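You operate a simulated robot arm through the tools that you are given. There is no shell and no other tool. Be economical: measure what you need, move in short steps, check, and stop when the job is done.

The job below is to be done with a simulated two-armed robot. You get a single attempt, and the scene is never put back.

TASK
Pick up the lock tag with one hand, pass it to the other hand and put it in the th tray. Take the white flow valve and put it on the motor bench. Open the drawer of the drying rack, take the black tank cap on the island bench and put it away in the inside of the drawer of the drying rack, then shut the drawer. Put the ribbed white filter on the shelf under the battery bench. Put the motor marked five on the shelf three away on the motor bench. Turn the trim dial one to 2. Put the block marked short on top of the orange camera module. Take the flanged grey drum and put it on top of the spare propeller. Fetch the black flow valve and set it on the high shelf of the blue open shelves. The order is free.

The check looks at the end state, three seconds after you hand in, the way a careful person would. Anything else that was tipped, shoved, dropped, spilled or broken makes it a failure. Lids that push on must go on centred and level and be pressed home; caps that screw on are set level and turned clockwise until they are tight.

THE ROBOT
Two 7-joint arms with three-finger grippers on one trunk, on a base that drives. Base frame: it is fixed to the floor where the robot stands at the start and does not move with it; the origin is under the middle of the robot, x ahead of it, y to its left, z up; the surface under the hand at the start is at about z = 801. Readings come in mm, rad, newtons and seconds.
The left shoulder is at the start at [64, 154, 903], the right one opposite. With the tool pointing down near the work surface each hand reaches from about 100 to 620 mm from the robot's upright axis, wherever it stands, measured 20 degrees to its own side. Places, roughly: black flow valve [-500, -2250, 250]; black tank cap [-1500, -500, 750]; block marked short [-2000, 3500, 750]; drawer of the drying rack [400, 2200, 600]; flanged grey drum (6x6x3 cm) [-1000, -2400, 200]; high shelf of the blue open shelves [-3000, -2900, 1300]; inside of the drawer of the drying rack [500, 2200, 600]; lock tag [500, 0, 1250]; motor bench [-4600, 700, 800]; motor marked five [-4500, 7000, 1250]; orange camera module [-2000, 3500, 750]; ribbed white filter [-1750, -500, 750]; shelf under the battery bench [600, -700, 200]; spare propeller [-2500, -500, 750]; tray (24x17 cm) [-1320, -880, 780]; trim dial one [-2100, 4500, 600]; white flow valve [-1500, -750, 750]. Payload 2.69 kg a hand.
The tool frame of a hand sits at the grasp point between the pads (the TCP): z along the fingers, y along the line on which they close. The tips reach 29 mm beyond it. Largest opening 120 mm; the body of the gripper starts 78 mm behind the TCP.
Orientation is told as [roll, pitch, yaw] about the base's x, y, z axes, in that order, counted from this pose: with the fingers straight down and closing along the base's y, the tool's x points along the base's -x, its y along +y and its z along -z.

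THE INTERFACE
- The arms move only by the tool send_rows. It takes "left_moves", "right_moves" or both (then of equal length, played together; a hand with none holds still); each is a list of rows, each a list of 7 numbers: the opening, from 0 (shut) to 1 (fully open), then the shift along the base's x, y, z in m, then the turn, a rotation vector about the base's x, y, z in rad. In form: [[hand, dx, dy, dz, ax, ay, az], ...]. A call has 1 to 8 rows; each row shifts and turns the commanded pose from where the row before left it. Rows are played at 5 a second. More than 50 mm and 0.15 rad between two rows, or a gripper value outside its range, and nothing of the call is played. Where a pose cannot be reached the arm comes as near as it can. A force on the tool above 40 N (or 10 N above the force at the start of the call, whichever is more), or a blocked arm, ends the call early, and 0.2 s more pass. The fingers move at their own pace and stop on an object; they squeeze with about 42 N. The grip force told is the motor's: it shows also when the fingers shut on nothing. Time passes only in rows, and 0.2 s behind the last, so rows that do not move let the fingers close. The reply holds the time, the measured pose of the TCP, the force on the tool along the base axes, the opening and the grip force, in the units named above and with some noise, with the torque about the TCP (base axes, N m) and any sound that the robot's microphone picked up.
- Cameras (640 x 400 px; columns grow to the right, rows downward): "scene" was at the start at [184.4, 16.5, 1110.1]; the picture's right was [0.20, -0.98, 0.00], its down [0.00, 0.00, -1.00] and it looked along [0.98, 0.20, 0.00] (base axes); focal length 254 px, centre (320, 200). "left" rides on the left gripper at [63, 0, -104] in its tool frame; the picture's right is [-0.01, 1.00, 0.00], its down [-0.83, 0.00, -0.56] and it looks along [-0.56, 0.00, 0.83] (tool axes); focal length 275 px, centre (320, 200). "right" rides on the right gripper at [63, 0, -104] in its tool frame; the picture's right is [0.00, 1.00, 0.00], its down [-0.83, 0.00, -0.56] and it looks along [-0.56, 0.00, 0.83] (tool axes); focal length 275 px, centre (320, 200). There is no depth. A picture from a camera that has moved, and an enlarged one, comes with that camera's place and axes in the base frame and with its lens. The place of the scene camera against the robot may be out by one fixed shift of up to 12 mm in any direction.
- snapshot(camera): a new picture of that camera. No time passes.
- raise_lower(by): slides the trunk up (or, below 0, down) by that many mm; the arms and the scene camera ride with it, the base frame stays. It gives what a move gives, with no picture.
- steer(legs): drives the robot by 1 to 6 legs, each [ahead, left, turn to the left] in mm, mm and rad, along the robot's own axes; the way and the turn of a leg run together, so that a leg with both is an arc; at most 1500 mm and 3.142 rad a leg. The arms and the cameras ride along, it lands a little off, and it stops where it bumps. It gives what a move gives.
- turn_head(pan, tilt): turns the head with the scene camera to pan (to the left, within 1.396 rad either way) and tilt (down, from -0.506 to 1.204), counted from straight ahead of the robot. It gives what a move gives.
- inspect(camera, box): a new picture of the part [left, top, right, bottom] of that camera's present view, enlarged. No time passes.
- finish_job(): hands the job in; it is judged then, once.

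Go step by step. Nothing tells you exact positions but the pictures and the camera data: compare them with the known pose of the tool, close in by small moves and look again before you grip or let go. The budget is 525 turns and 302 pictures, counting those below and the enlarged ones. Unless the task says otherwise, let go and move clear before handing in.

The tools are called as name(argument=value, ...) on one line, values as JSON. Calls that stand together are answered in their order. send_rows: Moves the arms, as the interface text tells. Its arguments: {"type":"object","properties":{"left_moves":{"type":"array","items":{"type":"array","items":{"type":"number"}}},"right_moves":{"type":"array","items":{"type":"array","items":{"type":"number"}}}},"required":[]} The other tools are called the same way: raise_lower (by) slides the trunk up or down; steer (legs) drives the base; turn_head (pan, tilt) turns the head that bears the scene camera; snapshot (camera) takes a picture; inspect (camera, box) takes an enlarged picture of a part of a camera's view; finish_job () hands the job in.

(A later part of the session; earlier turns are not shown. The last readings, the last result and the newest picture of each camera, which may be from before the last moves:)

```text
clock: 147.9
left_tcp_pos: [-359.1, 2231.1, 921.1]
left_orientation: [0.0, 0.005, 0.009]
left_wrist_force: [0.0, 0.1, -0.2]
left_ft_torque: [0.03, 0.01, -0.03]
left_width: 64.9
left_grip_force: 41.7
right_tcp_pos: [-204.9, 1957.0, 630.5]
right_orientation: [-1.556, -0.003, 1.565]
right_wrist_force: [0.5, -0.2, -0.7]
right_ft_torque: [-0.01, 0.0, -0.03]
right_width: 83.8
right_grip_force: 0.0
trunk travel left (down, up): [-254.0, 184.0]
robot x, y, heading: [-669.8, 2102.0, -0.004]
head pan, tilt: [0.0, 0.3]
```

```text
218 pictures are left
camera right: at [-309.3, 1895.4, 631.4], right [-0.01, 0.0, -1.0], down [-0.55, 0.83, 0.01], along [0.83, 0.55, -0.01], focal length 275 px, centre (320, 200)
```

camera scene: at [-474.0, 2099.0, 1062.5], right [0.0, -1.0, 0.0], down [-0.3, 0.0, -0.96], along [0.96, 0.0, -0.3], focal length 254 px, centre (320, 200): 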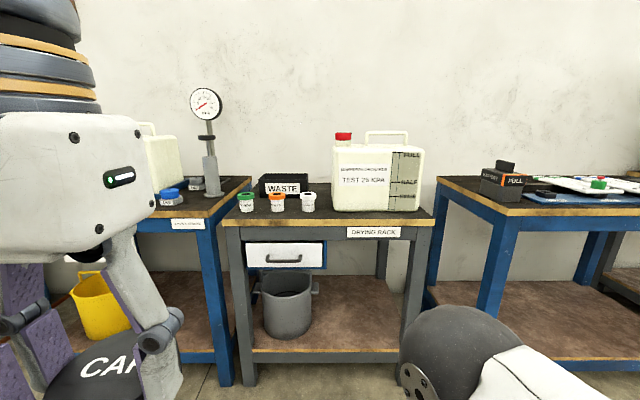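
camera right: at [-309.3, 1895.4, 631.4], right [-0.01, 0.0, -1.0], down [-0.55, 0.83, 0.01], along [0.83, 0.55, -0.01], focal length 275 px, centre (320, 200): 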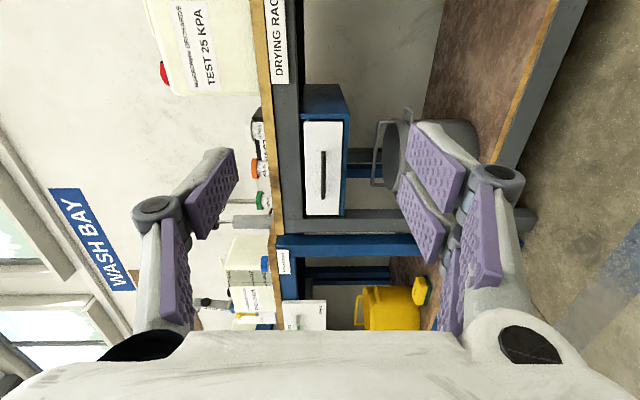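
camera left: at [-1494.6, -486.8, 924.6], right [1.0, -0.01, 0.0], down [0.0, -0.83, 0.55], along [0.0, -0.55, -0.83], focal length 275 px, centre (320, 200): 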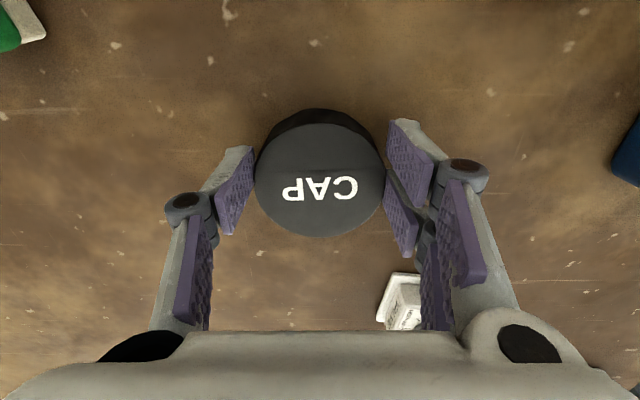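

Works. The handle seems at about [277, 2212, 617]. I'll shift the base left and align the right hand.

steer(legs=[[150, 175, 0]])

send_rows(right_moves=[[0.7, 0, 0.04, -0.006, 0, 0, 0], [0.7, 0, 0.04, -0.006, 0, 0, 0]])

snapshot(camera="right")

snapshot(camera="scene")

```text
clock: 149.8
left_tcp_pos: [-209.8, 2405.5, 920.7]
left_orientation: [0.0, 0.006, 0.011]
left_wrist_force: [-0.4, -0.4, 0.0]
left_ft_torque: [-0.01, 0.01, 0.02]
left_width: 64.5
left_grip_force: 42.1
right_tcp_pos: [-54.5, 2130.9, 628.5]
right_orientation: [-1.557, -0.002, 1.567]
right_wrist_force: [0.2, -0.5, -0.7]
right_ft_torque: [-0.01, -0.01, 0.01]
right_width: 83.9
right_grip_force: 0.1
trunk travel left (down, up): [-254.0, 184.0]
robot x, y, heading: [-517.6, 2275.8, -0.001]
head pan, tilt: [0.0, 0.3]
```

```text
clock: 150.4
left_tcp_pos: [-209.0, 2406.0, 921.6]
left_orientation: [0.001, 0.005, 0.01]
left_wrist_force: [-0.4, -0.8, -1.7]
left_ft_torque: [0.01, 0.01, 0.01]
left_width: 64.7
left_grip_force: 42.0
right_tcp_pos: [-53.8, 2212.4, 617.8]
right_orientation: [-1.557, -0.002, 1.567]
right_wrist_force: [0.1, -0.4, -0.8]
right_ft_torque: [-0.02, 0.01, 0.0]
right_width: 83.8
right_grip_force: 0.1
trunk travel left (down, up): [-254.0, 184.0]
robot x, y, heading: [-516.3, 2273.3, -0.001]
head pan, tilt: [0.0, 0.3]
```

```text
217 pictures are left
camera right: at [-158.6, 2150.5, 618.9], right [-0.01, 0.0, -1.0], down [-0.55, 0.83, 0.01], along [0.83, 0.55, -0.01], focal length 275 px, centre (320, 200)
```

right: 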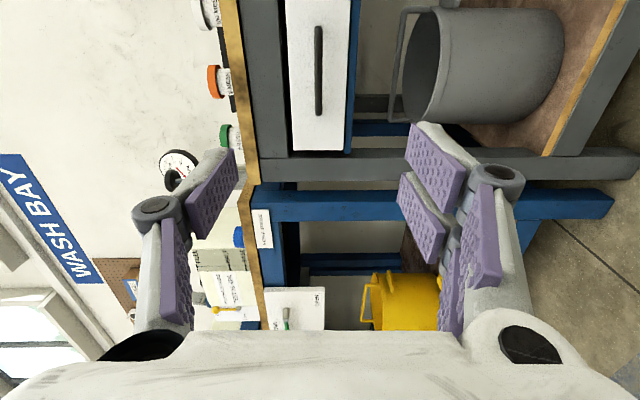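

```text
216 pictures are left
camera scene: at [-323.9, 2272.7, 1062.5], right [0.0, -1.0, 0.0], down [-0.3, 0.0, -0.96], along [0.96, 0.0, -0.3], focal length 254 px, centre (320, 200)
```

scene: 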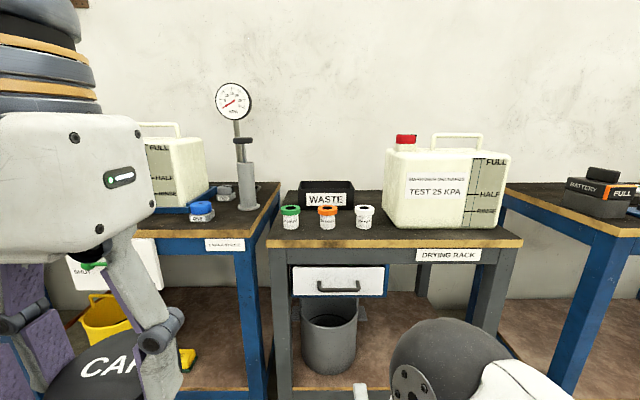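

The handle is at about [282, 2214, 616]; hand height matches. Drive forward 250 mm.

steer(legs=[[240, 0, 0]])

snapshot(camera="right")

snapshot(camera="scene")

```text
clock: 152.2
left_tcp_pos: [31.0, 2405.1, 920.0]
left_orientation: [-0.001, 0.006, 0.005]
left_wrist_force: [-0.1, 0.8, -0.9]
left_ft_torque: [-0.02, 0.0, 0.01]
left_width: 64.8
left_grip_force: 41.6
right_tcp_pos: [185.1, 2210.1, 617.0]
right_orientation: [-1.554, -0.004, 1.563]
right_wrist_force: [-0.6, -0.2, 0.1]
right_ft_torque: [-0.02, 0.0, 0.0]
right_width: 83.9
right_grip_force: 0.0
trunk travel left (down, up): [-254.0, 184.0]
robot x, y, heading: [-280.0, 2275.8, -0.005]
head pan, tilt: [0.0, 0.3]
```

```text
215 pictures are left
camera right: at [80.8, 2148.1, 618.5], right [-0.02, 0.0, -1.0], down [-0.55, 0.84, 0.01], along [0.83, 0.55, -0.01], focal length 275 px, centre (320, 200)
```

right: 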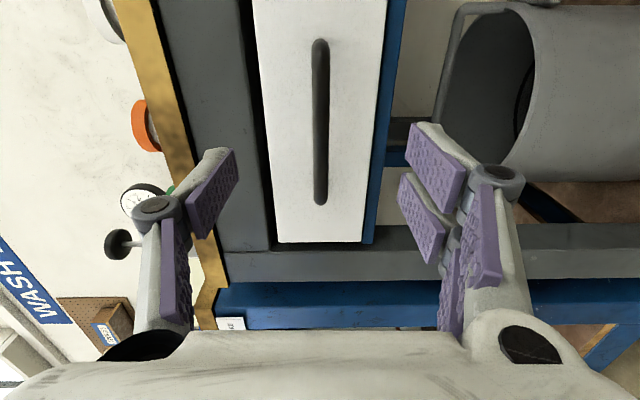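

```text
214 pictures are left
camera scene: at [-84.0, 2271.3, 1062.4], right [0.0, -1.0, 0.0], down [-0.3, 0.0, -0.96], along [0.96, 0.0, -0.3], focal length 254 px, centre (320, 200)
```

scene: 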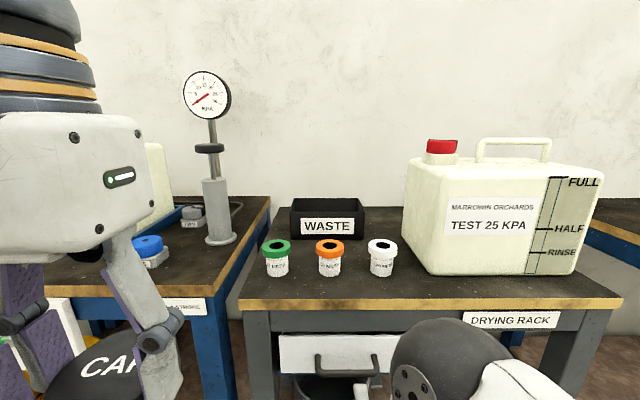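

Handle ≈ [286, 2213, 615]. I'll narrow the opening and reach forward to put the pads around the bar.

send_rows(right_moves=[[0.4, 0.02, 0, -0.002, 0, 0, 0], [0.4, 0.04, 0, 0, 0, 0, 0], [0.4, 0.025, 0.002, 0, 0, 0, 0]])

snapshot(camera="right")

```text
clock: 153.0
left_tcp_pos: [31.2, 2404.0, 921.3]
left_orientation: [-0.001, 0.006, 0.006]
left_wrist_force: [0.0, -0.1, -1.0]
left_ft_torque: [0.01, 0.06, -0.04]
left_width: 64.6
left_grip_force: 42.1
right_tcp_pos: [272.6, 2210.2, 615.8]
right_orientation: [-1.556, -0.006, 1.557]
right_wrist_force: [-0.5, -0.5, 0.0]
right_ft_torque: [0.03, 0.01, -0.02]
right_width: 47.9
right_grip_force: 0.0
trunk travel left (down, up): [-254.0, 184.0]
robot x, y, heading: [-276.1, 2273.4, -0.004]
head pan, tilt: [0.0, 0.3]
```

```text
213 pictures are left
camera right: at [167.6, 2148.7, 617.8], right [-0.01, 0.0, -1.0], down [-0.55, 0.84, 0.01], along [0.84, 0.55, -0.01], focal length 275 px, centre (320, 200)
```

right: 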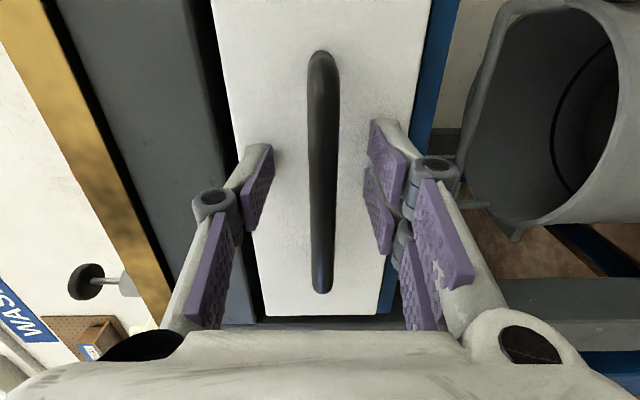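

send_rows(right_moves=[[0.4, 0.008, 0, 0, 0, 0, 0], [0.2, 0, 0, 0, 0, 0, 0], [0.0, 0, 0, 0, 0, 0, 0], [0.0, 0, 0, 0, 0, 0, 0]])

snapshot(camera="right")

```text
clock: 153.6
left_tcp_pos: [28.1, 2404.5, 922.1]
left_orientation: [-0.001, 0.001, 0.006]
left_wrist_force: [0.6, 0.4, 0.3]
left_ft_torque: [-0.03, -0.02, -0.01]
left_width: 64.6
left_grip_force: 41.6
right_tcp_pos: [277.7, 2210.4, 617.6]
right_orientation: [-1.565, -0.006, 1.557]
right_wrist_force: [-27.7, 0.2, 14.5]
right_ft_torque: [0.12, -0.91, 0.3]
right_width: 33.0
right_grip_force: 6.7
trunk travel left (down, up): [-254.0, 184.0]
robot x, y, heading: [-279.7, 2273.6, -0.004]
head pan, tilt: [0.0, 0.3]
stopped in row 2 (right hand): the force on the tool passed its limit at 49 N (the readings are from after the stop); the commanded pose is now the measured one
```

```text
212 pictures are left
camera right: at [170.4, 2148.2, 618.7], right [-0.01, 0.0, -1.0], down [-0.54, 0.84, 0.01], along [0.84, 0.54, 0.0], focal length 275 px, centre (320, 200)
```

right: 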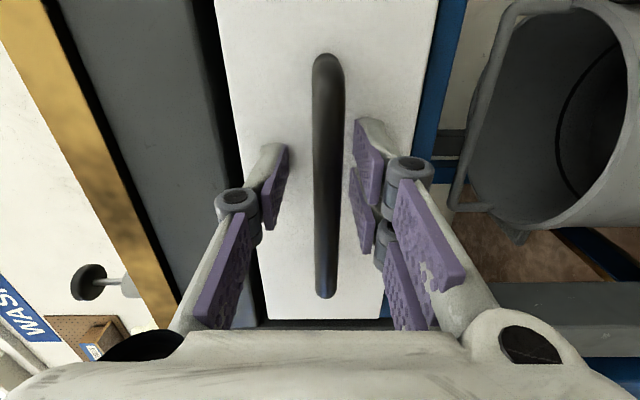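

Fingertips touched the drawer front; back off 7 mm and close.

send_rows(right_moves=[[0.28, -0.009, 0, -0.001, 0, 0, 0], [0.15, 0, 0, 0, 0, 0, 0], [0.0, 0, 0, 0, 0, 0, 0], [0.0, 0, 0, 0, 0, 0, 0]])

snapshot(camera="right")

```text
clock: 154.6
left_tcp_pos: [31.6, 2403.6, 920.1]
left_orientation: [0.0, 0.004, 0.006]
left_wrist_force: [0.8, 0.8, 0.2]
left_ft_torque: [0.01, -0.03, -0.01]
left_width: 64.7
left_grip_force: 41.6
right_tcp_pos: [269.0, 2207.2, 613.7]
right_orientation: [-1.559, -0.004, 1.554]
right_wrist_force: [2.8, 0.6, 3.0]
right_ft_torque: [-0.43, -0.01, -0.12]
right_width: 10.6
right_grip_force: 37.8
trunk travel left (down, up): [-254.0, 184.0]
robot x, y, heading: [-275.7, 2270.2, -0.008]
head pan, tilt: [0.0, 0.3]
```

```text
211 pictures are left
camera right: at [164.3, 2147.2, 616.1], right [-0.01, 0.0, -1.0], down [-0.54, 0.84, 0.01], along [0.84, 0.54, -0.01], focal length 275 px, centre (320, 200)
```

right: 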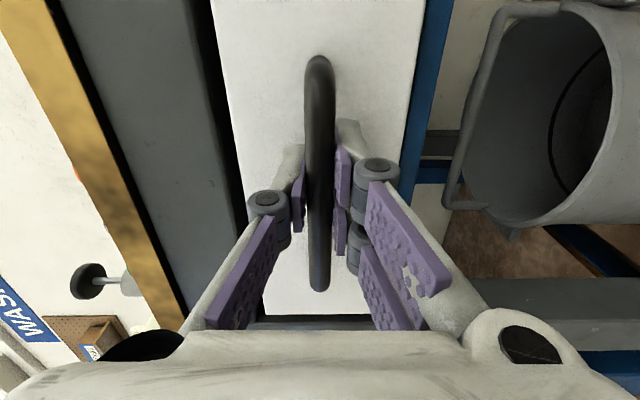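

Handle gripped. Pull the drawer out.

send_rows(right_moves=[[0.0, -0.02, 0, 0, 0, 0, 0], [0.0, -0.03, 0, 0, 0, 0, 0], [0.0, -0.03, 0, 0, 0, 0, 0], [0.0, -0.03, 0, 0, 0, 0, 0], [0.0, -0.03, 0, 0, 0, 0, 0], [0.0, -0.03, 0, 0, 0, 0, 0]])

snapshot(camera="scene")

snapshot(camera="right")

```text
clock: 155.9
left_tcp_pos: [29.2, 2402.0, 920.8]
left_orientation: [0.001, 0.003, 0.007]
left_wrist_force: [0.5, 0.0, 0.2]
left_ft_torque: [0.01, -0.01, 0.03]
left_width: 64.6
left_grip_force: 42.1
right_tcp_pos: [179.2, 2209.1, 614.7]
right_orientation: [-1.562, -0.006, 1.555]
right_wrist_force: [-1.6, -29.3, 15.4]
right_ft_torque: [-0.34, -0.03, 0.31]
right_width: 10.4
right_grip_force: 37.6
right hand out of reach, approached as far as the arm can: row 4, 5, 6
trunk travel left (down, up): [-254.0, 184.0]
robot x, y, heading: [-278.7, 2275.0, -0.006]
head pan, tilt: [0.0, 0.3]
```

```text
210 pictures are left
camera scene: at [-85.8, 2269.2, 1062.7], right [-0.01, -1.0, 0.0], down [-0.29, 0.0, -0.96], along [0.96, 0.0, -0.29], focal length 254 px, centre (320, 200)
```

scene: 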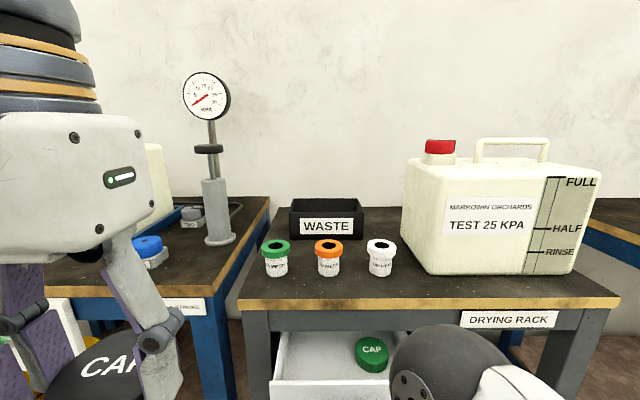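

```text
209 pictures are left
camera right: at [73.5, 2147.2, 615.9], right [-0.01, 0.0, -1.0], down [-0.54, 0.84, 0.01], along [0.84, 0.54, -0.01], focal length 275 px, centre (320, 200)
```

right: 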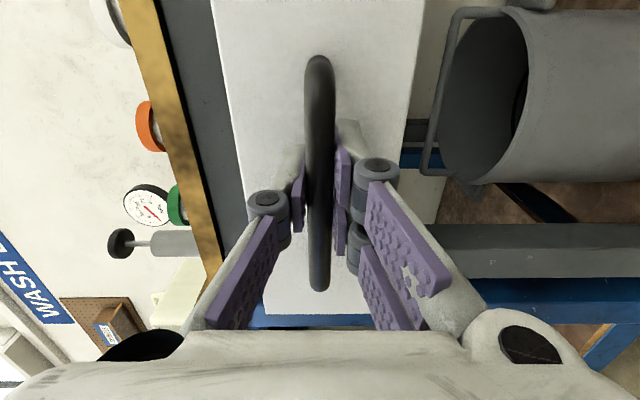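

The drawer opens (a green cap is already inside). The arm is at its inner limit, so I'll pull the rest by backing the base.

steer(legs=[[-110, 0, 0]])

turn_head(pan=0, tilt=0.6)

snapshot(camera="scene")

```text
clock: 157.2
left_tcp_pos: [-79.8, 2402.6, 921.3]
left_orientation: [0.002, 0.004, 0.006]
left_wrist_force: [0.2, 0.3, -0.7]
left_ft_torque: [0.01, -0.02, -0.02]
left_width: 64.6
left_grip_force: 42.2
right_tcp_pos: [68.1, 2208.8, 615.2]
right_orientation: [-1.563, -0.005, 1.553]
right_wrist_force: [-0.2, -34.1, 20.2]
right_ft_torque: [-0.29, 0.0, 0.02]
right_width: 10.4
right_grip_force: 37.9
trunk travel left (down, up): [-254.0, 184.0]
robot x, y, heading: [-390.3, 2273.0, -0.006]
head pan, tilt: [0.0, 0.3]
```

```text
clock: 157.9
left_tcp_pos: [-79.9, 2403.7, 920.5]
left_orientation: [0.0, 0.007, 0.007]
left_wrist_force: [0.4, 0.3, 0.7]
left_ft_torque: [0.02, 0.03, 0.03]
left_width: 64.8
left_grip_force: 41.7
right_tcp_pos: [68.6, 2209.0, 614.7]
right_orientation: [-1.561, -0.001, 1.552]
right_wrist_force: [2.3, -9.4, 6.7]
right_ft_torque: [-0.19, -0.01, -0.34]
right_width: 10.3
right_grip_force: 37.9
trunk travel left (down, up): [-254.0, 184.0]
robot x, y, heading: [-390.8, 2272.4, -0.004]
head pan, tilt: [0.0, 0.6]
```

```text
208 pictures are left
camera scene: at [-200.4, 2271.0, 1035.1], right [-0.01, -1.0, 0.0], down [-0.56, 0.0, -0.83], along [0.83, 0.0, -0.56], focal length 254 px, centre (320, 200)
```

scene: 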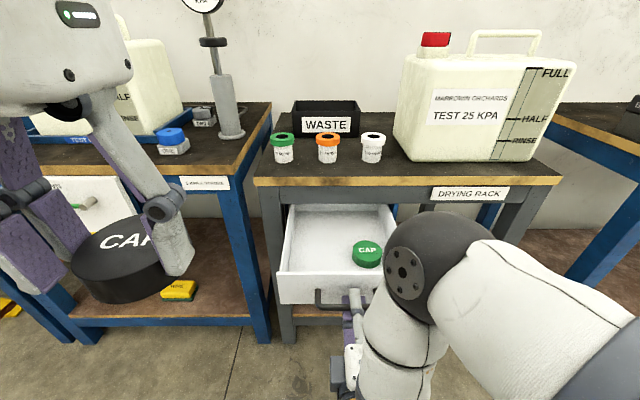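

The drawer is open by 200 mm with free space left of the green cap. I'll bring the left hand with the black cap over about [190, 2280].

send_rows(left_moves=[[0.4, 0.045, -0.02, 0, 0, 0, 0], [0.4, 0.045, -0.02, 0, 0, 0, 0], [0.4, 0.045, -0.02, 0, 0, 0, 0], [0.4, 0.045, -0.02, -0.005, 0, 0, 0], [0.4, 0.045, -0.02, -0.005, 0, 0, 0], [0.4, 0.043, -0.024, -0.005, 0, 0, 0]])

snapshot(camera="left")

snapshot(camera="scene")

```text
clock: 159.3
left_tcp_pos: [149.3, 2296.6, 896.4]
left_orientation: [0.003, 0.004, 0.005]
left_wrist_force: [0.2, -0.1, -0.8]
left_ft_torque: [-0.01, 0.01, -0.01]
left_width: 64.5
left_grip_force: 42.4
left hand out of reach, approached as far as the arm can: row 6
right_tcp_pos: [69.7, 2209.4, 615.2]
right_orientation: [-1.562, -0.002, 1.55]
right_wrist_force: [1.2, -13.6, 10.1]
right_ft_torque: [-0.39, 0.01, -0.81]
right_width: 10.4
right_grip_force: 38.4
trunk travel left (down, up): [-254.0, 184.0]
robot x, y, heading: [-388.7, 2274.7, -0.001]
head pan, tilt: [0.0, 0.6]
```

```text
207 pictures are left
camera left: at [87.5, 2297.1, 1000.3], right [0.0, 1.0, 0.0], down [0.83, 0.0, 0.55], along [0.55, 0.0, -0.83], focal length 275 px, centre (320, 200)
```

left: 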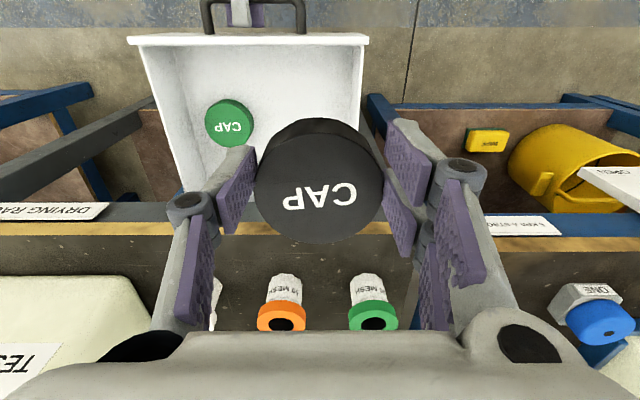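

```text
206 pictures are left
camera scene: at [-200.7, 2270.7, 1035.1], right [-0.01, -1.0, 0.0], down [-0.56, 0.0, -0.83], along [0.83, 0.0, -0.56], focal length 254 px, centre (320, 200)
```

scene: 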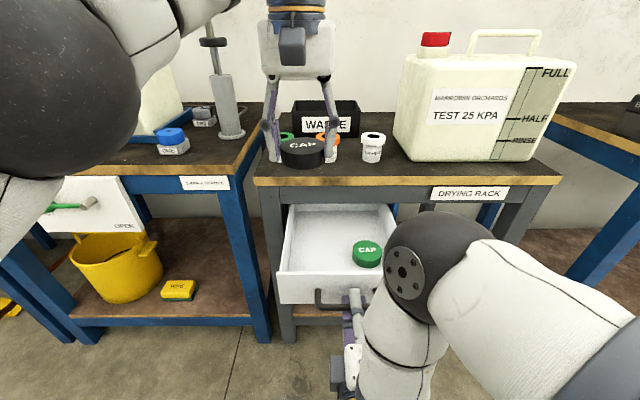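

send_rows(left_moves=[[0.4, 0.0, 0, -0.045, 0, 0, 0], [0.4, 0.01, -0.002, -0.045, 0, 0, 0], [0.4, 0.015, -0.005, -0.045, 0, 0, 0], [0.4, 0.015, -0.005, -0.03, 0, 0, 0]])

snapshot(camera="left")

snapshot(camera="scene")

```text
clock: 160.3
left_tcp_pos: [188.7, 2285.7, 731.7]
left_orientation: [0.0, 0.003, 0.005]
left_wrist_force: [-0.5, -0.3, -1.0]
left_ft_torque: [0.01, -0.01, 0.0]
left_width: 64.5
left_grip_force: 41.5
right_tcp_pos: [69.3, 2209.7, 615.2]
right_orientation: [-1.561, -0.004, 1.552]
right_wrist_force: [1.0, -18.7, 11.5]
right_ft_torque: [-0.19, -0.01, 0.17]
right_width: 10.4
right_grip_force: 37.5
trunk travel left (down, up): [-254.0, 184.0]
robot x, y, heading: [-391.8, 2274.2, -0.006]
head pan, tilt: [0.0, 0.6]
```

```text
205 pictures are left
camera left: at [127.7, 2285.1, 835.0], right [0.0, 1.0, 0.0], down [0.83, 0.0, 0.55], along [0.55, 0.0, -0.83], focal length 275 px, centre (320, 200)
```

left: 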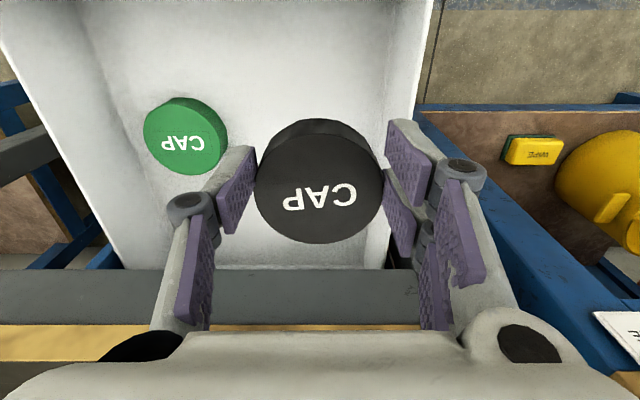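

```text
204 pictures are left
camera scene: at [-200.8, 2270.6, 1035.1], right [-0.01, -1.0, 0.0], down [-0.56, 0.0, -0.83], along [0.83, 0.0, -0.56], focal length 254 px, centre (320, 200)
```

scene: 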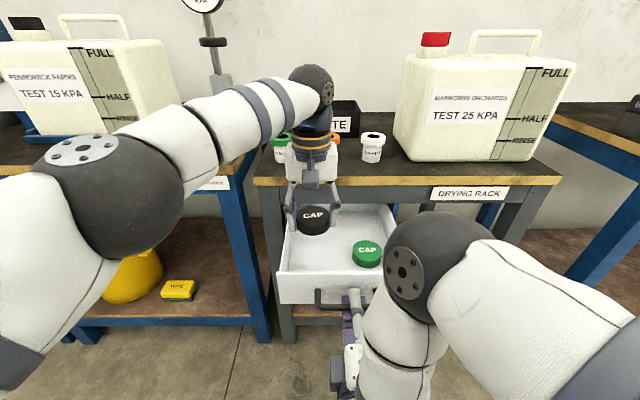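

I'll shift slightly away from the table edge and the drawer wall to [172, 2266], then lower.

send_rows(left_moves=[[0.4, -0.016, -0.02, 0, 0, 0, 0], [0.4, 0, 0, -0.04, 0, 0, 0], [0.4, 0, 0, -0.04, 0, 0, 0], [0.4, 0, 0, -0.02, 0, 0, 0]])

snapshot(camera="left")

inspect(camera="scene", box=[200, 140, 440, 290])

```text
clock: 161.3
left_tcp_pos: [172.3, 2265.9, 632.0]
left_orientation: [0.003, 0.004, 0.007]
left_wrist_force: [0.2, 0.4, -0.4]
left_ft_torque: [0.0, -0.01, -0.02]
left_width: 64.4
left_grip_force: 42.1
right_tcp_pos: [69.6, 2209.4, 614.6]
right_orientation: [-1.563, -0.004, 1.553]
right_wrist_force: [-0.2, -18.0, 12.4]
right_ft_torque: [-0.28, 0.0, -0.06]
right_width: 10.4
right_grip_force: 37.9
trunk travel left (down, up): [-254.0, 184.0]
robot x, y, heading: [-386.9, 2276.7, -0.005]
head pan, tilt: [0.0, 0.6]
```

```text
203 pictures are left
camera left: at [111.2, 2265.8, 735.5], right [0.0, 1.0, 0.0], down [0.83, 0.0, 0.55], along [0.55, 0.0, -0.83], focal length 275 px, centre (320, 200)
```

left: 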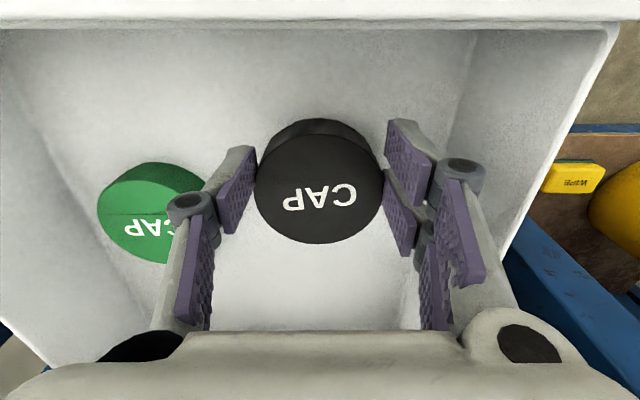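

```text
2.67 times, centred on (320, 215) of scene
camera zoom: at [-200.9, 2270.6, 1035.1], right [-0.01, -1.0, 0.0], down [-0.56, 0.0, -0.83], along [0.83, 0.0, -0.56], focal length 676 px, centre (320, 160)
```

zoom: 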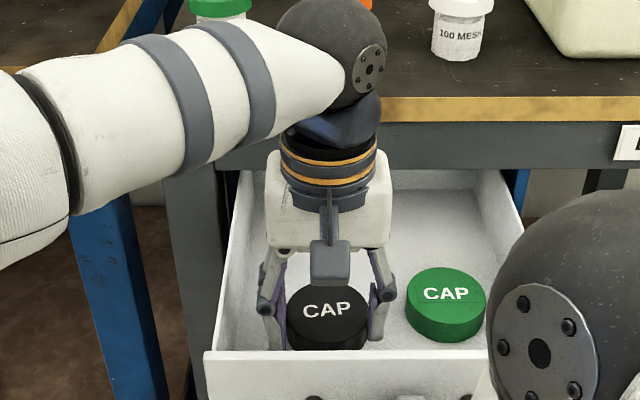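

Good clearance. Lowering in small steps toward the drawer floor.

send_rows(left_moves=[[0.4, 0, 0, -0.007, 0, 0, 0], [0.4, 0, 0, -0.005, 0, 0, 0]])

send_rows(left_moves=[[0.4, 0, 0, -0.005, 0, 0, 0], [0.4, 0, 0, -0.004, 0, 0, 0]])

```text
clock: 161.9
left_tcp_pos: [172.2, 2265.4, 620.4]
left_orientation: [0.0, 0.004, 0.007]
left_wrist_force: [-0.4, 0.3, -0.2]
left_ft_torque: [0.02, 0.0, 0.03]
left_width: 64.3
left_grip_force: 42.3
right_tcp_pos: [69.4, 2209.6, 614.5]
right_orientation: [-1.562, -0.003, 1.554]
right_wrist_force: [-0.3, -18.1, 12.8]
right_ft_torque: [-0.27, 0.0, 0.0]
right_width: 10.7
right_grip_force: 37.6
trunk travel left (down, up): [-254.0, 184.0]
robot x, y, heading: [-392.1, 2271.5, -0.011]
head pan, tilt: [0.0, 0.6]
```

```text
clock: 162.6
left_tcp_pos: [172.8, 2265.3, 612.3]
left_orientation: [-0.002, 0.001, 0.007]
left_wrist_force: [-9.4, 4.1, 35.5]
left_ft_torque: [0.18, -0.21, -0.03]
left_width: 65.1
left_grip_force: 41.6
right_tcp_pos: [67.9, 2209.9, 614.4]
right_orientation: [-1.56, -0.006, 1.553]
right_wrist_force: [9.8, -17.2, -2.7]
right_ft_torque: [-0.26, 0.03, 0.11]
right_width: 10.5
right_grip_force: 37.9
trunk travel left (down, up): [-254.0, 184.0]
robot x, y, heading: [-389.9, 2275.1, -0.004]
head pan, tilt: [0.0, 0.6]
```

Contact. Ease up 3 mm, open and lift out.

send_rows(left_moves=[[0.4, 0, 0, 0.004, 0, 0, 0], [0.68, 0, 0, 0, 0, 0, 0], [0.68, 0, 0, 0, 0, 0, 0], [0.68, 0, 0, 0.045, 0, 0, 0], [0.68, 0, 0, 0.045, 0, 0, 0], [0.68, 0, 0, 0.045, 0, 0, 0], [0.68, 0, 0, 0.045, 0, 0, 0]])

snapshot(camera="left")

```text
clock: 164.2
left_tcp_pos: [173.7, 2264.2, 794.2]
left_orientation: [0.0, 0.004, 0.007]
left_wrist_force: [0.0, 1.0, 0.2]
left_ft_torque: [-0.01, 0.0, -0.03]
left_width: 81.8
left_grip_force: 0.1
right_tcp_pos: [69.1, 2208.3, 614.9]
right_orientation: [-1.562, -0.003, 1.553]
right_wrist_force: [-1.7, -18.5, 11.9]
right_ft_torque: [-0.24, 0.1, 0.38]
right_width: 10.5
right_grip_force: 38.2
trunk travel left (down, up): [-254.0, 184.0]
robot x, y, heading: [-389.8, 2273.0, -0.006]
head pan, tilt: [0.0, 0.6]
```

```text
201 pictures are left
camera left: at [110.9, 2265.5, 898.8], right [0.0, 1.0, 0.0], down [0.83, 0.0, 0.55], along [0.55, 0.0, -0.83], focal length 275 px, centre (320, 200)
```

left: 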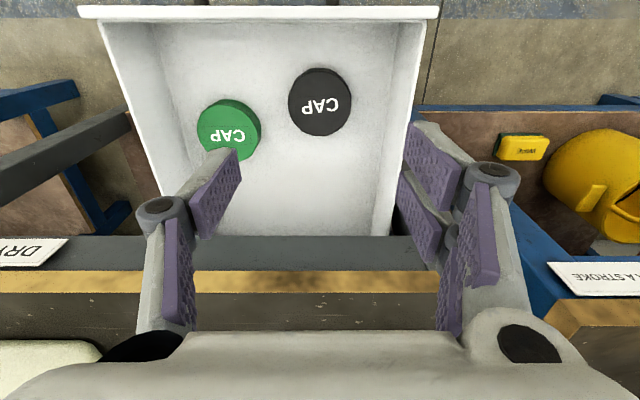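

Cap is in the drawer. Retract the left hand, then push the drawer shut by driving forward.

send_rows(left_moves=[[0.5, -0.03, 0, 0.035, 0, 0, 0], [0.5, -0.035, 0.01, 0.03, 0, 0, 0], [0.5, -0.04, 0.02, 0.02, 0, 0, 0], [0.5, -0.04, 0.02, 0.0, 0, 0, 0], [0.5, -0.04, 0.02, 0.0, 0, 0, 0], [0.5, -0.04, 0.02, 0.0, 0, 0, 0], [0.5, -0.03, 0.02, 0.0, 0, 0, 0]])

steer(legs=[[192, 0, 0]])

snapshot(camera="scene")

```text
clock: 165.8
left_tcp_pos: [-83.6, 2375.6, 879.8]
left_orientation: [0.001, 0.004, 0.008]
left_wrist_force: [0.4, -0.3, -0.5]
left_ft_torque: [0.01, 0.02, -0.02]
left_width: 60.0
left_grip_force: 0.1
right_tcp_pos: [69.2, 2209.5, 614.9]
right_orientation: [-1.562, -0.003, 1.552]
right_wrist_force: [-2.5, -14.6, 13.2]
right_ft_torque: [-0.37, 0.0, -0.35]
right_width: 10.6
right_grip_force: 37.3
trunk travel left (down, up): [-254.0, 184.0]
robot x, y, heading: [-393.2, 2272.1, -0.006]
head pan, tilt: [0.0, 0.6]
```

```text
clock: 167.3
left_tcp_pos: [106.7, 2375.4, 880.0]
left_orientation: [0.001, 0.002, 0.007]
left_wrist_force: [0.4, 1.0, 0.2]
left_ft_torque: [-0.02, -0.03, 0.0]
left_width: 60.0
left_grip_force: 0.1
right_tcp_pos: [256.9, 2209.9, 614.0]
right_orientation: [-1.562, -0.005, 1.554]
right_wrist_force: [-0.3, -2.1, 12.3]
right_ft_torque: [-0.25, 0.02, -0.06]
right_width: 10.7
right_grip_force: 37.4
trunk travel left (down, up): [-254.0, 184.0]
robot x, y, heading: [-203.4, 2272.5, -0.003]
head pan, tilt: [0.0, 0.6]
```

```text
200 pictures are left
camera scene: at [-12.5, 2270.6, 1035.1], right [-0.01, -1.0, 0.0], down [-0.56, 0.0, -0.83], along [0.83, 0.0, -0.56], focal length 254 px, centre (320, 200)
```

scene: 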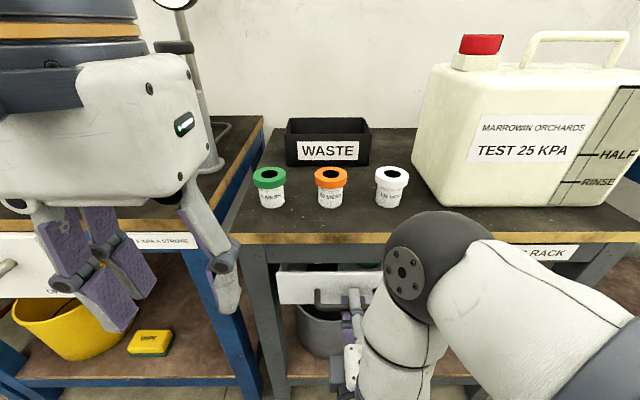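

About 12 mm still open. Push the rest with the arm.

send_rows(right_moves=[[0.0, 0.008, 0, 0, 0, 0, 0], [0.0, 0.008, 0, 0, 0, 0, 0], [0.0, 0.004, 0, 0, 0, 0, 0]])

snapshot(camera="right")

snapshot(camera="scene")

```text
clock: 168.1
left_tcp_pos: [103.9, 2375.4, 881.2]
left_orientation: [0.0, 0.002, 0.007]
left_wrist_force: [-0.3, 0.3, 1.0]
left_ft_torque: [-0.05, 0.0, -0.02]
left_width: 60.1
left_grip_force: 0.1
right_tcp_pos: [274.8, 2209.3, 614.8]
right_orientation: [-1.56, -0.005, 1.556]
right_wrist_force: [-37.0, -0.2, 11.1]
right_ft_torque: [-0.42, 0.01, 0.21]
right_width: 10.4
right_grip_force: 38.0
trunk travel left (down, up): [-254.0, 184.0]
robot x, y, heading: [-201.9, 2273.9, -0.008]
head pan, tilt: [0.0, 0.6]
```

```text
199 pictures are left
camera right: at [169.2, 2147.9, 616.2], right [-0.01, 0.0, -1.0], down [-0.54, 0.84, 0.0], along [0.84, 0.54, -0.01], focal length 275 px, centre (320, 200)
```

right: 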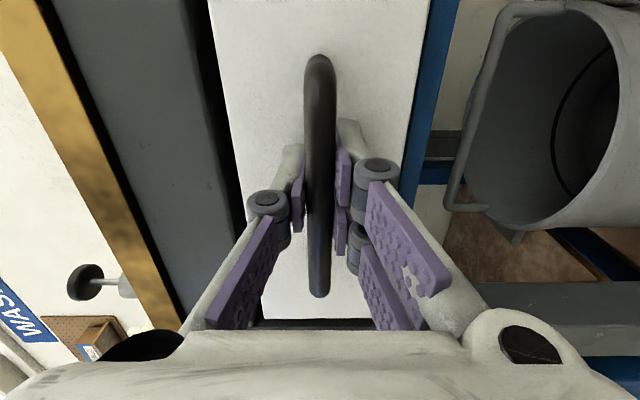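

```text
198 pictures are left
camera scene: at [-15.0, 2270.8, 1035.5], right [-0.01, -1.0, 0.0], down [-0.56, 0.0, -0.83], along [0.83, 0.0, -0.56], focal length 254 px, centre (320, 200)
```

scene: 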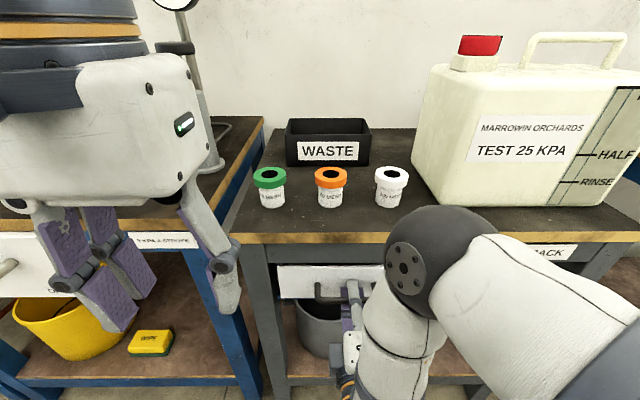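

Drawer shut (37 N resistance). Release the handle and back away.

send_rows(right_moves=[[0.0, -0.004, 0, 0, 0, 0, 0], [0.35, 0, 0, 0, 0, 0, 0], [0.35, 0, 0, 0, 0, 0, 0]])

steer(legs=[[-350, 0, 0]])

snapshot(camera="scene")

```text
clock: 168.9
left_tcp_pos: [106.9, 2375.0, 881.0]
left_orientation: [-0.001, 0.004, 0.008]
left_wrist_force: [-0.2, -0.3, -0.5]
left_ft_torque: [0.01, 0.03, 0.0]
left_width: 59.9
left_grip_force: 0.1
right_tcp_pos: [273.6, 2208.4, 615.7]
right_orientation: [-1.562, -0.002, 1.555]
right_wrist_force: [-0.3, -0.3, -0.4]
right_ft_torque: [-0.02, -0.02, 0.01]
right_width: 42.4
right_grip_force: 0.1
trunk travel left (down, up): [-254.0, 184.0]
robot x, y, heading: [-205.5, 2272.3, -0.003]
head pan, tilt: [0.0, 0.6]
```

```text
clock: 171.2
left_tcp_pos: [-241.9, 2376.3, 881.0]
left_orientation: [-0.001, 0.005, 0.001]
left_wrist_force: [-0.5, 0.3, 0.0]
left_ft_torque: [-0.01, 0.03, -0.04]
left_width: 60.0
left_grip_force: 0.0
right_tcp_pos: [-74.9, 2209.6, 615.1]
right_orientation: [-1.561, -0.003, 1.549]
right_wrist_force: [-0.1, -0.1, -0.2]
right_ft_torque: [-0.02, 0.03, 0.02]
right_width: 42.1
right_grip_force: 0.0
trunk travel left (down, up): [-254.0, 184.0]
robot x, y, heading: [-550.2, 2276.0, -0.017]
head pan, tilt: [0.0, 0.6]
```

```text
197 pictures are left
camera scene: at [-360.0, 2272.4, 1035.0], right [-0.01, -1.0, 0.0], down [-0.56, 0.01, -0.83], along [0.83, -0.01, -0.56], focal length 254 px, centre (320, 200)
```

scene: 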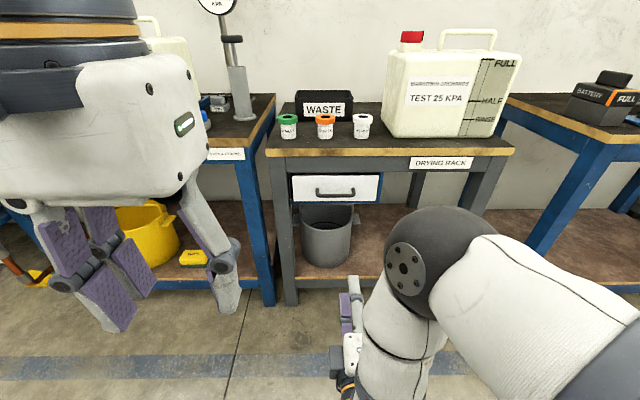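

Drawer is shut and everything on the rack is untouched. Next the block and camera module near [-2000, 3500]; turn and look.

steer(legs=[[-150, 0, 0], [0, 0, 2.45]])

turn_head(pan=0, tilt=0.15)

snapshot(camera="scene")

```text
clock: 178.3
left_tcp_pos: [-999.5, 2400.2, 880.6]
left_orientation: [0.0, 0.006, 2.438]
left_wrist_force: [-0.1, 0.2, -0.7]
left_ft_torque: [-0.03, 0.01, 0.0]
left_width: 60.0
left_grip_force: 0.0
right_tcp_pos: [-1016.1, 2635.3, 614.9]
right_orientation: [-1.56, -0.003, -2.297]
right_wrist_force: [0.1, -0.3, 0.0]
right_ft_torque: [-0.01, -0.01, 0.0]
right_width: 42.3
right_grip_force: 0.0
trunk travel left (down, up): [-254.0, 184.0]
robot x, y, heading: [-695.2, 2276.9, 2.427]
head pan, tilt: [0.0, 0.6]
```

```text
clock: 179.2
left_tcp_pos: [-998.6, 2400.5, 880.7]
left_orientation: [0.0, 0.004, 2.438]
left_wrist_force: [0.2, 0.7, -0.1]
left_ft_torque: [0.0, 0.03, -0.02]
left_width: 59.8
left_grip_force: 0.1
right_tcp_pos: [-1016.9, 2635.7, 614.4]
right_orientation: [-1.56, -0.003, -2.296]
right_wrist_force: [0.9, 0.5, 0.5]
right_ft_torque: [0.01, 0.0, 0.02]
right_width: 42.0
right_grip_force: 0.0
trunk travel left (down, up): [-254.0, 184.0]
robot x, y, heading: [-699.3, 2276.1, 2.429]
head pan, tilt: [0.0, 0.15]
```

```text
196 pictures are left
camera scene: at [-850.5, 2405.3, 1076.4], right [0.66, 0.75, 0.0], down [0.11, -0.1, -0.99], along [-0.75, 0.65, -0.15], focal length 254 px, centre (320, 200)
```

scene: 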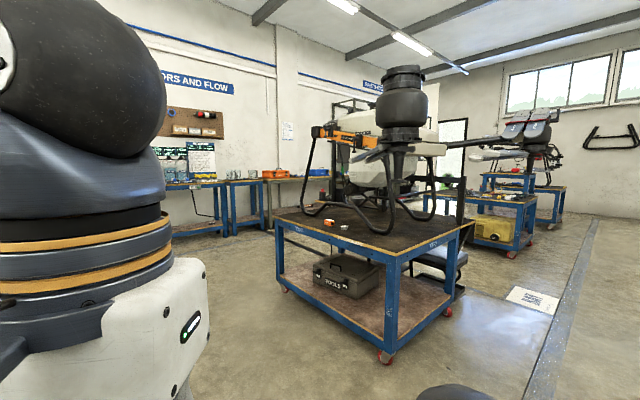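

inspect(camera="scene", box=[260, 190, 480, 328])

```text
2.90 times, centred on (370, 259) of scene
camera zoom: at [-850.5, 2405.3, 1076.4], right [0.66, 0.75, 0.0], down [0.11, -0.1, -0.99], along [-0.75, 0.65, -0.15], focal length 735 px, centre (175, 29)
```

zoom: 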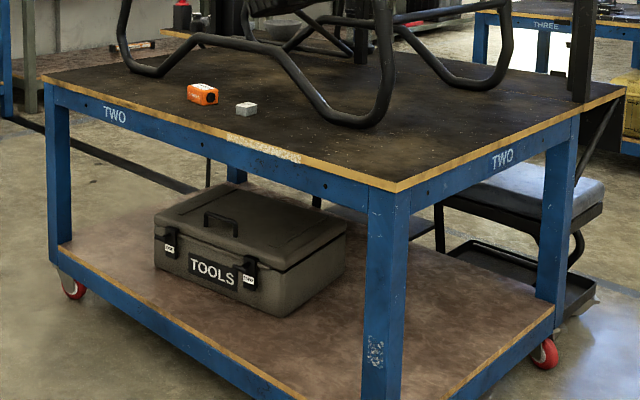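

The block and orange camera module lie near the front edge (y≈3108) of cart two, around x≈-1700, below the drone's legs. I'll drive to face them, keeping distance.

steer(legs=[[937, 447, 0], [0, 0, -0.858]])

turn_head(pan=0, tilt=0.4)

snapshot(camera="scene")

```text
clock: 186.8
left_tcp_pos: [-1800.3, 2865.0, 880.2]
left_orientation: [0.0, 0.006, 1.578]
left_wrist_force: [0.1, -0.2, -0.5]
left_ft_torque: [0.02, -0.01, -0.04]
left_width: 60.0
left_grip_force: 0.1
right_tcp_pos: [-1634.3, 3031.1, 614.9]
right_orientation: [-1.562, -0.003, 3.126]
right_wrist_force: [-0.2, 0.3, -0.8]
right_ft_torque: [0.0, 0.0, -0.02]
right_width: 41.5
right_grip_force: 0.0
trunk travel left (down, up): [-254.0, 184.0]
robot x, y, heading: [-1694.6, 2558.5, 1.568]
head pan, tilt: [0.0, 0.15]
```

```text
clock: 187.5
left_tcp_pos: [-1800.9, 2864.8, 880.8]
left_orientation: [0.0, 0.006, 1.577]
left_wrist_force: [-0.5, 0.2, -0.2]
left_ft_torque: [0.0, 0.02, -0.01]
left_width: 60.1
left_grip_force: 0.0
right_tcp_pos: [-1634.0, 3031.2, 614.0]
right_orientation: [-1.56, -0.004, 3.125]
right_wrist_force: [0.2, 0.0, 0.5]
right_ft_torque: [-0.03, -0.01, 0.01]
right_width: 41.9
right_grip_force: 0.0
trunk travel left (down, up): [-254.0, 184.0]
robot x, y, heading: [-1700.6, 2556.9, 1.568]
head pan, tilt: [0.0, 0.4]
```

```text
194 pictures are left
camera scene: at [-1700.7, 2752.2, 1053.3], right [1.0, -0.01, 0.0], down [0.0, -0.39, -0.92], along [0.0, 0.92, -0.39], focal length 254 px, centre (320, 200)
```

scene: 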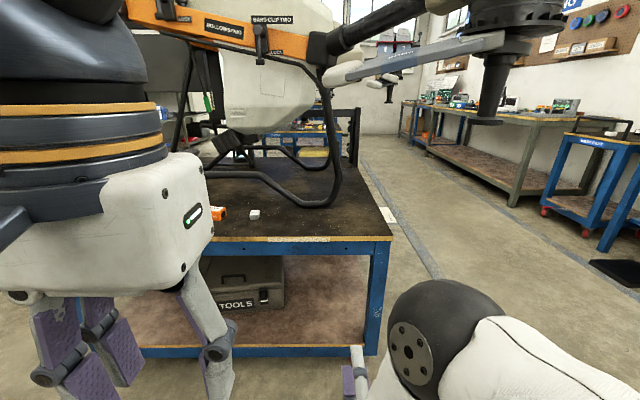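

The cart top is actually at z≈640 with its front edge at y≈3427; block ≈[-1939, 3575], module ≈[-2070, 3584]. First I'll move the right hand up and out to the side so it won't hit the cart.

send_rows(right_moves=[[0.35, 0.03, 0, 0.03, 0, 0, 0], [0.35, 0.03, -0.01, 0.03, 0, 0, 0], [0.35, 0.03, -0.01, 0.03, 0, 0, 0], [0.35, 0.03, -0.01, 0.035, 0, 0, 0], [0.35, 0.03, -0.01, 0.035, 0, 0, 0], [0.35, 0.02, -0.01, 0.04, 0, 0, 0], [0.35, 0.0, 0, 0.04, 0, 0, 0]])

turn_head(pan=0.3, tilt=0.0)

snapshot(camera="scene")

```text
clock: 189.1
left_tcp_pos: [-1800.5, 2864.6, 881.2]
left_orientation: [0.0, 0.003, 1.577]
left_wrist_force: [-0.3, -0.3, 0.3]
left_ft_torque: [-0.01, -0.02, -0.01]
left_width: 59.9
left_grip_force: 0.1
right_tcp_pos: [-1465.7, 3057.9, 804.7]
right_orientation: [-1.561, -0.005, 3.126]
right_wrist_force: [-1.1, 0.2, 0.2]
right_ft_torque: [-0.02, 0.02, -0.03]
right_width: 41.8
right_grip_force: 0.0
right hand out of reach, approached as far as the arm can: row 4, 5, 6, 7
trunk travel left (down, up): [-254.0, 184.0]
robot x, y, heading: [-1698.5, 2557.9, 1.566]
head pan, tilt: [0.0, 0.4]
```

```text
clock: 190.0
left_tcp_pos: [-1799.7, 2864.5, 880.2]
left_orientation: [-0.001, 0.004, 1.578]
left_wrist_force: [0.3, -0.9, 0.2]
left_ft_torque: [0.03, -0.02, 0.02]
left_width: 59.9
left_grip_force: 0.0
right_tcp_pos: [-1466.3, 3058.4, 803.2]
right_orientation: [-1.564, -0.004, 3.127]
right_wrist_force: [-0.2, -1.0, -0.7]
right_ft_torque: [0.01, 0.02, 0.02]
right_width: 42.4
right_grip_force: 0.0
trunk travel left (down, up): [-254.0, 184.0]
robot x, y, heading: [-1694.2, 2558.9, 1.565]
head pan, tilt: [0.3, 0.0]
```

```text
193 pictures are left
camera scene: at [-1727.3, 2745.8, 1090.1], right [0.96, 0.29, 0.0], down [0.0, 0.0, -1.0], along [-0.29, 0.96, 0.0], focal length 254 px, centre (320, 200)
```

scene: 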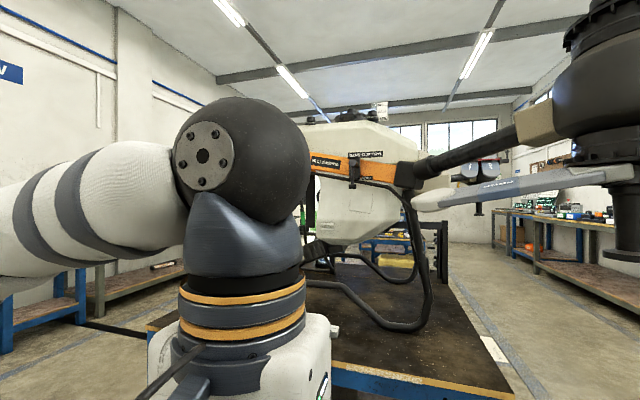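

The drone's rotor arm overhangs at right (z≈1100+), so I'll work with a lowered trunk. First I'll turn the right hand back to pointing down and retract it.

send_rows(right_moves=[[0.35, 0, 0, 0, 0, 0.143, 0], [0.35, 0, 0, 0, 0, 0.143, 0], [0.35, 0, 0, 0, 0, 0.143, 0], [0.35, 0, 0, 0, 0, 0.143, 0], [0.35, 0, 0, 0, 0, 0.143, 0], [0.35, 0, 0, 0, 0, 0.143, 0], [0.35, 0, 0, 0, 0, 0.143, 0], [0.35, 0, 0, 0, 0, 0.143, 0]])

send_rows(right_moves=[[0.35, 0, 0, 0, 0, 0.143, 0], [0.35, 0, 0, 0, 0, 0.143, 0], [0.35, 0, 0, 0, 0, 0.14, 0], [0.35, 0, -0.01, -0.005, -0.143, 0, 0], [0.35, 0, -0.01, -0.005, -0.143, 0, 0], [0.35, 0, -0.01, -0.005, -0.143, 0, 0], [0.35, 0, -0.01, -0.005, -0.143, 0, 0], [0.35, 0, -0.01, -0.005, -0.143, 0, 0]])

send_rows(right_moves=[[0.35, 0, -0.01, 0, -0.143, 0, 0], [0.35, 0, -0.02, 0, -0.143, 0, 0], [0.35, 0, -0.03, 0, -0.143, 0, 0], [0.35, 0, -0.03, 0, -0.143, 0, 0], [0.35, 0, -0.03, 0, -0.143, 0, 0], [0.35, 0, -0.03, 0, -0.14, 0, 0]])

```text
clock: 191.8
left_tcp_pos: [-1801.0, 2865.1, 879.8]
left_orientation: [0.0, 0.005, 1.577]
left_wrist_force: [-0.1, -0.5, -0.3]
left_ft_torque: [0.02, 0.03, -0.01]
left_width: 60.1
left_grip_force: 0.1
right_tcp_pos: [-1467.3, 3058.1, 804.3]
right_orientation: [-1.525, -1.15, 3.103]
right_wrist_force: [-0.8, -0.5, -0.1]
right_ft_torque: [-0.01, 0.02, 0.0]
right_width: 42.0
right_grip_force: 0.0
trunk travel left (down, up): [-254.0, 184.0]
robot x, y, heading: [-1696.8, 2555.8, 1.567]
head pan, tilt: [0.3, 0.0]
```

```text
clock: 193.6
left_tcp_pos: [-1800.0, 2864.6, 879.9]
left_orientation: [0.0, 0.006, 1.578]
left_wrist_force: [0.2, -0.6, 0.1]
left_ft_torque: [-0.01, 0.01, -0.01]
left_width: 59.9
left_grip_force: 0.0
right_tcp_pos: [-1418.0, 3027.2, 702.3]
right_orientation: [0.011, -0.838, 1.569]
right_wrist_force: [0.0, 0.8, 0.2]
right_ft_torque: [0.01, -0.01, -0.01]
right_width: 42.1
right_grip_force: 0.0
right hand out of reach, approached as far as the arm can: row 4, 5, 6, 7, 8
trunk travel left (down, up): [-254.0, 184.0]
robot x, y, heading: [-1702.3, 2556.7, 1.567]
head pan, tilt: [0.3, 0.0]
```

```text
clock: 195.0
left_tcp_pos: [-1799.7, 2863.9, 880.7]
left_orientation: [-0.002, 0.006, 1.577]
left_wrist_force: [-0.1, -0.1, 0.2]
left_ft_torque: [0.02, 0.03, 0.01]
left_width: 59.9
left_grip_force: 0.1
right_tcp_pos: [-1384.4, 2885.6, 667.5]
right_orientation: [0.009, 0.016, 1.567]
right_wrist_force: [-0.4, 0.5, -0.1]
right_ft_torque: [0.02, 0.03, -0.01]
right_width: 42.0
right_grip_force: 0.0
right hand out of reach, approached as far as the arm can: row 1, 2, 3, 4, 5
trunk travel left (down, up): [-254.0, 184.0]
robot x, y, heading: [-1697.8, 2553.8, 1.567]
head pan, tilt: [0.3, 0.0]
```

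raise_lower(by=-180)

steer(legs=[[0, 200, 0], [380, 0, 0]])

turn_head(pan=0.0, tilt=0.4)

snapshot(camera="scene")

```text
clock: 197.0
left_tcp_pos: [-1799.3, 2865.1, 702.0]
left_orientation: [0.0, 0.005, 1.578]
left_wrist_force: [-0.7, 0.3, 0.2]
left_ft_torque: [0.0, 0.01, 0.0]
left_width: 60.2
left_grip_force: 0.0
right_tcp_pos: [-1384.1, 2882.9, 428.4]
right_orientation: [0.012, 0.217, 1.569]
right_wrist_force: [0.3, -0.4, 0.0]
right_ft_torque: [0.01, 0.01, -0.01]
right_width: 41.8
right_grip_force: 0.1
trunk travel left (down, up): [-74.0, 364.0]
robot x, y, heading: [-1696.1, 2555.2, 1.565]
head pan, tilt: [0.3, 0.0]
```

```text
clock: 201.2
left_tcp_pos: [-1997.2, 3241.8, 699.4]
left_orientation: [0.001, 0.005, 1.577]
left_wrist_force: [-0.1, 0.1, 0.1]
left_ft_torque: [0.03, 0.04, 0.05]
left_width: 60.1
left_grip_force: 0.1
right_tcp_pos: [-1580.3, 3262.0, 429.2]
right_orientation: [0.012, 0.219, 1.568]
right_wrist_force: [1.4, 0.3, -0.3]
right_ft_torque: [0.01, -0.01, -0.01]
right_width: 42.2
right_grip_force: 0.0
trunk travel left (down, up): [-74.0, 364.0]
robot x, y, heading: [-1895.7, 2936.4, 1.571]
head pan, tilt: [0.3, 0.0]
```

```text
clock: 202.0
left_tcp_pos: [-1998.8, 3242.6, 701.5]
left_orientation: [0.0, 0.006, 1.576]
left_wrist_force: [-0.2, -0.2, -0.7]
left_ft_torque: [-0.02, -0.07, 0.01]
left_width: 60.1
left_grip_force: 0.1
right_tcp_pos: [-1581.5, 3261.4, 428.9]
right_orientation: [0.011, 0.218, 1.568]
right_wrist_force: [0.1, 0.0, -0.3]
right_ft_torque: [-0.01, 0.01, 0.0]
right_width: 41.8
right_grip_force: 0.1
trunk travel left (down, up): [-74.0, 364.0]
robot x, y, heading: [-1894.6, 2934.4, 1.565]
head pan, tilt: [0.0, 0.4]
```

```text
192 pictures are left
camera scene: at [-1897.2, 3191.6, 855.0], right [1.0, -0.01, 0.0], down [0.0, -0.39, -0.92], along [0.0, 0.92, -0.39], focal length 254 px, centre (320, 200)
```

scene: 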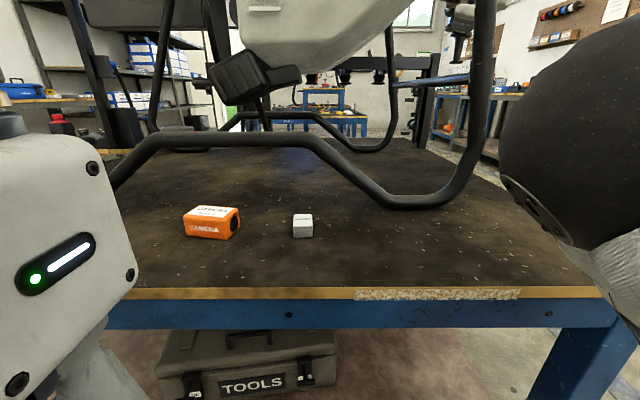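

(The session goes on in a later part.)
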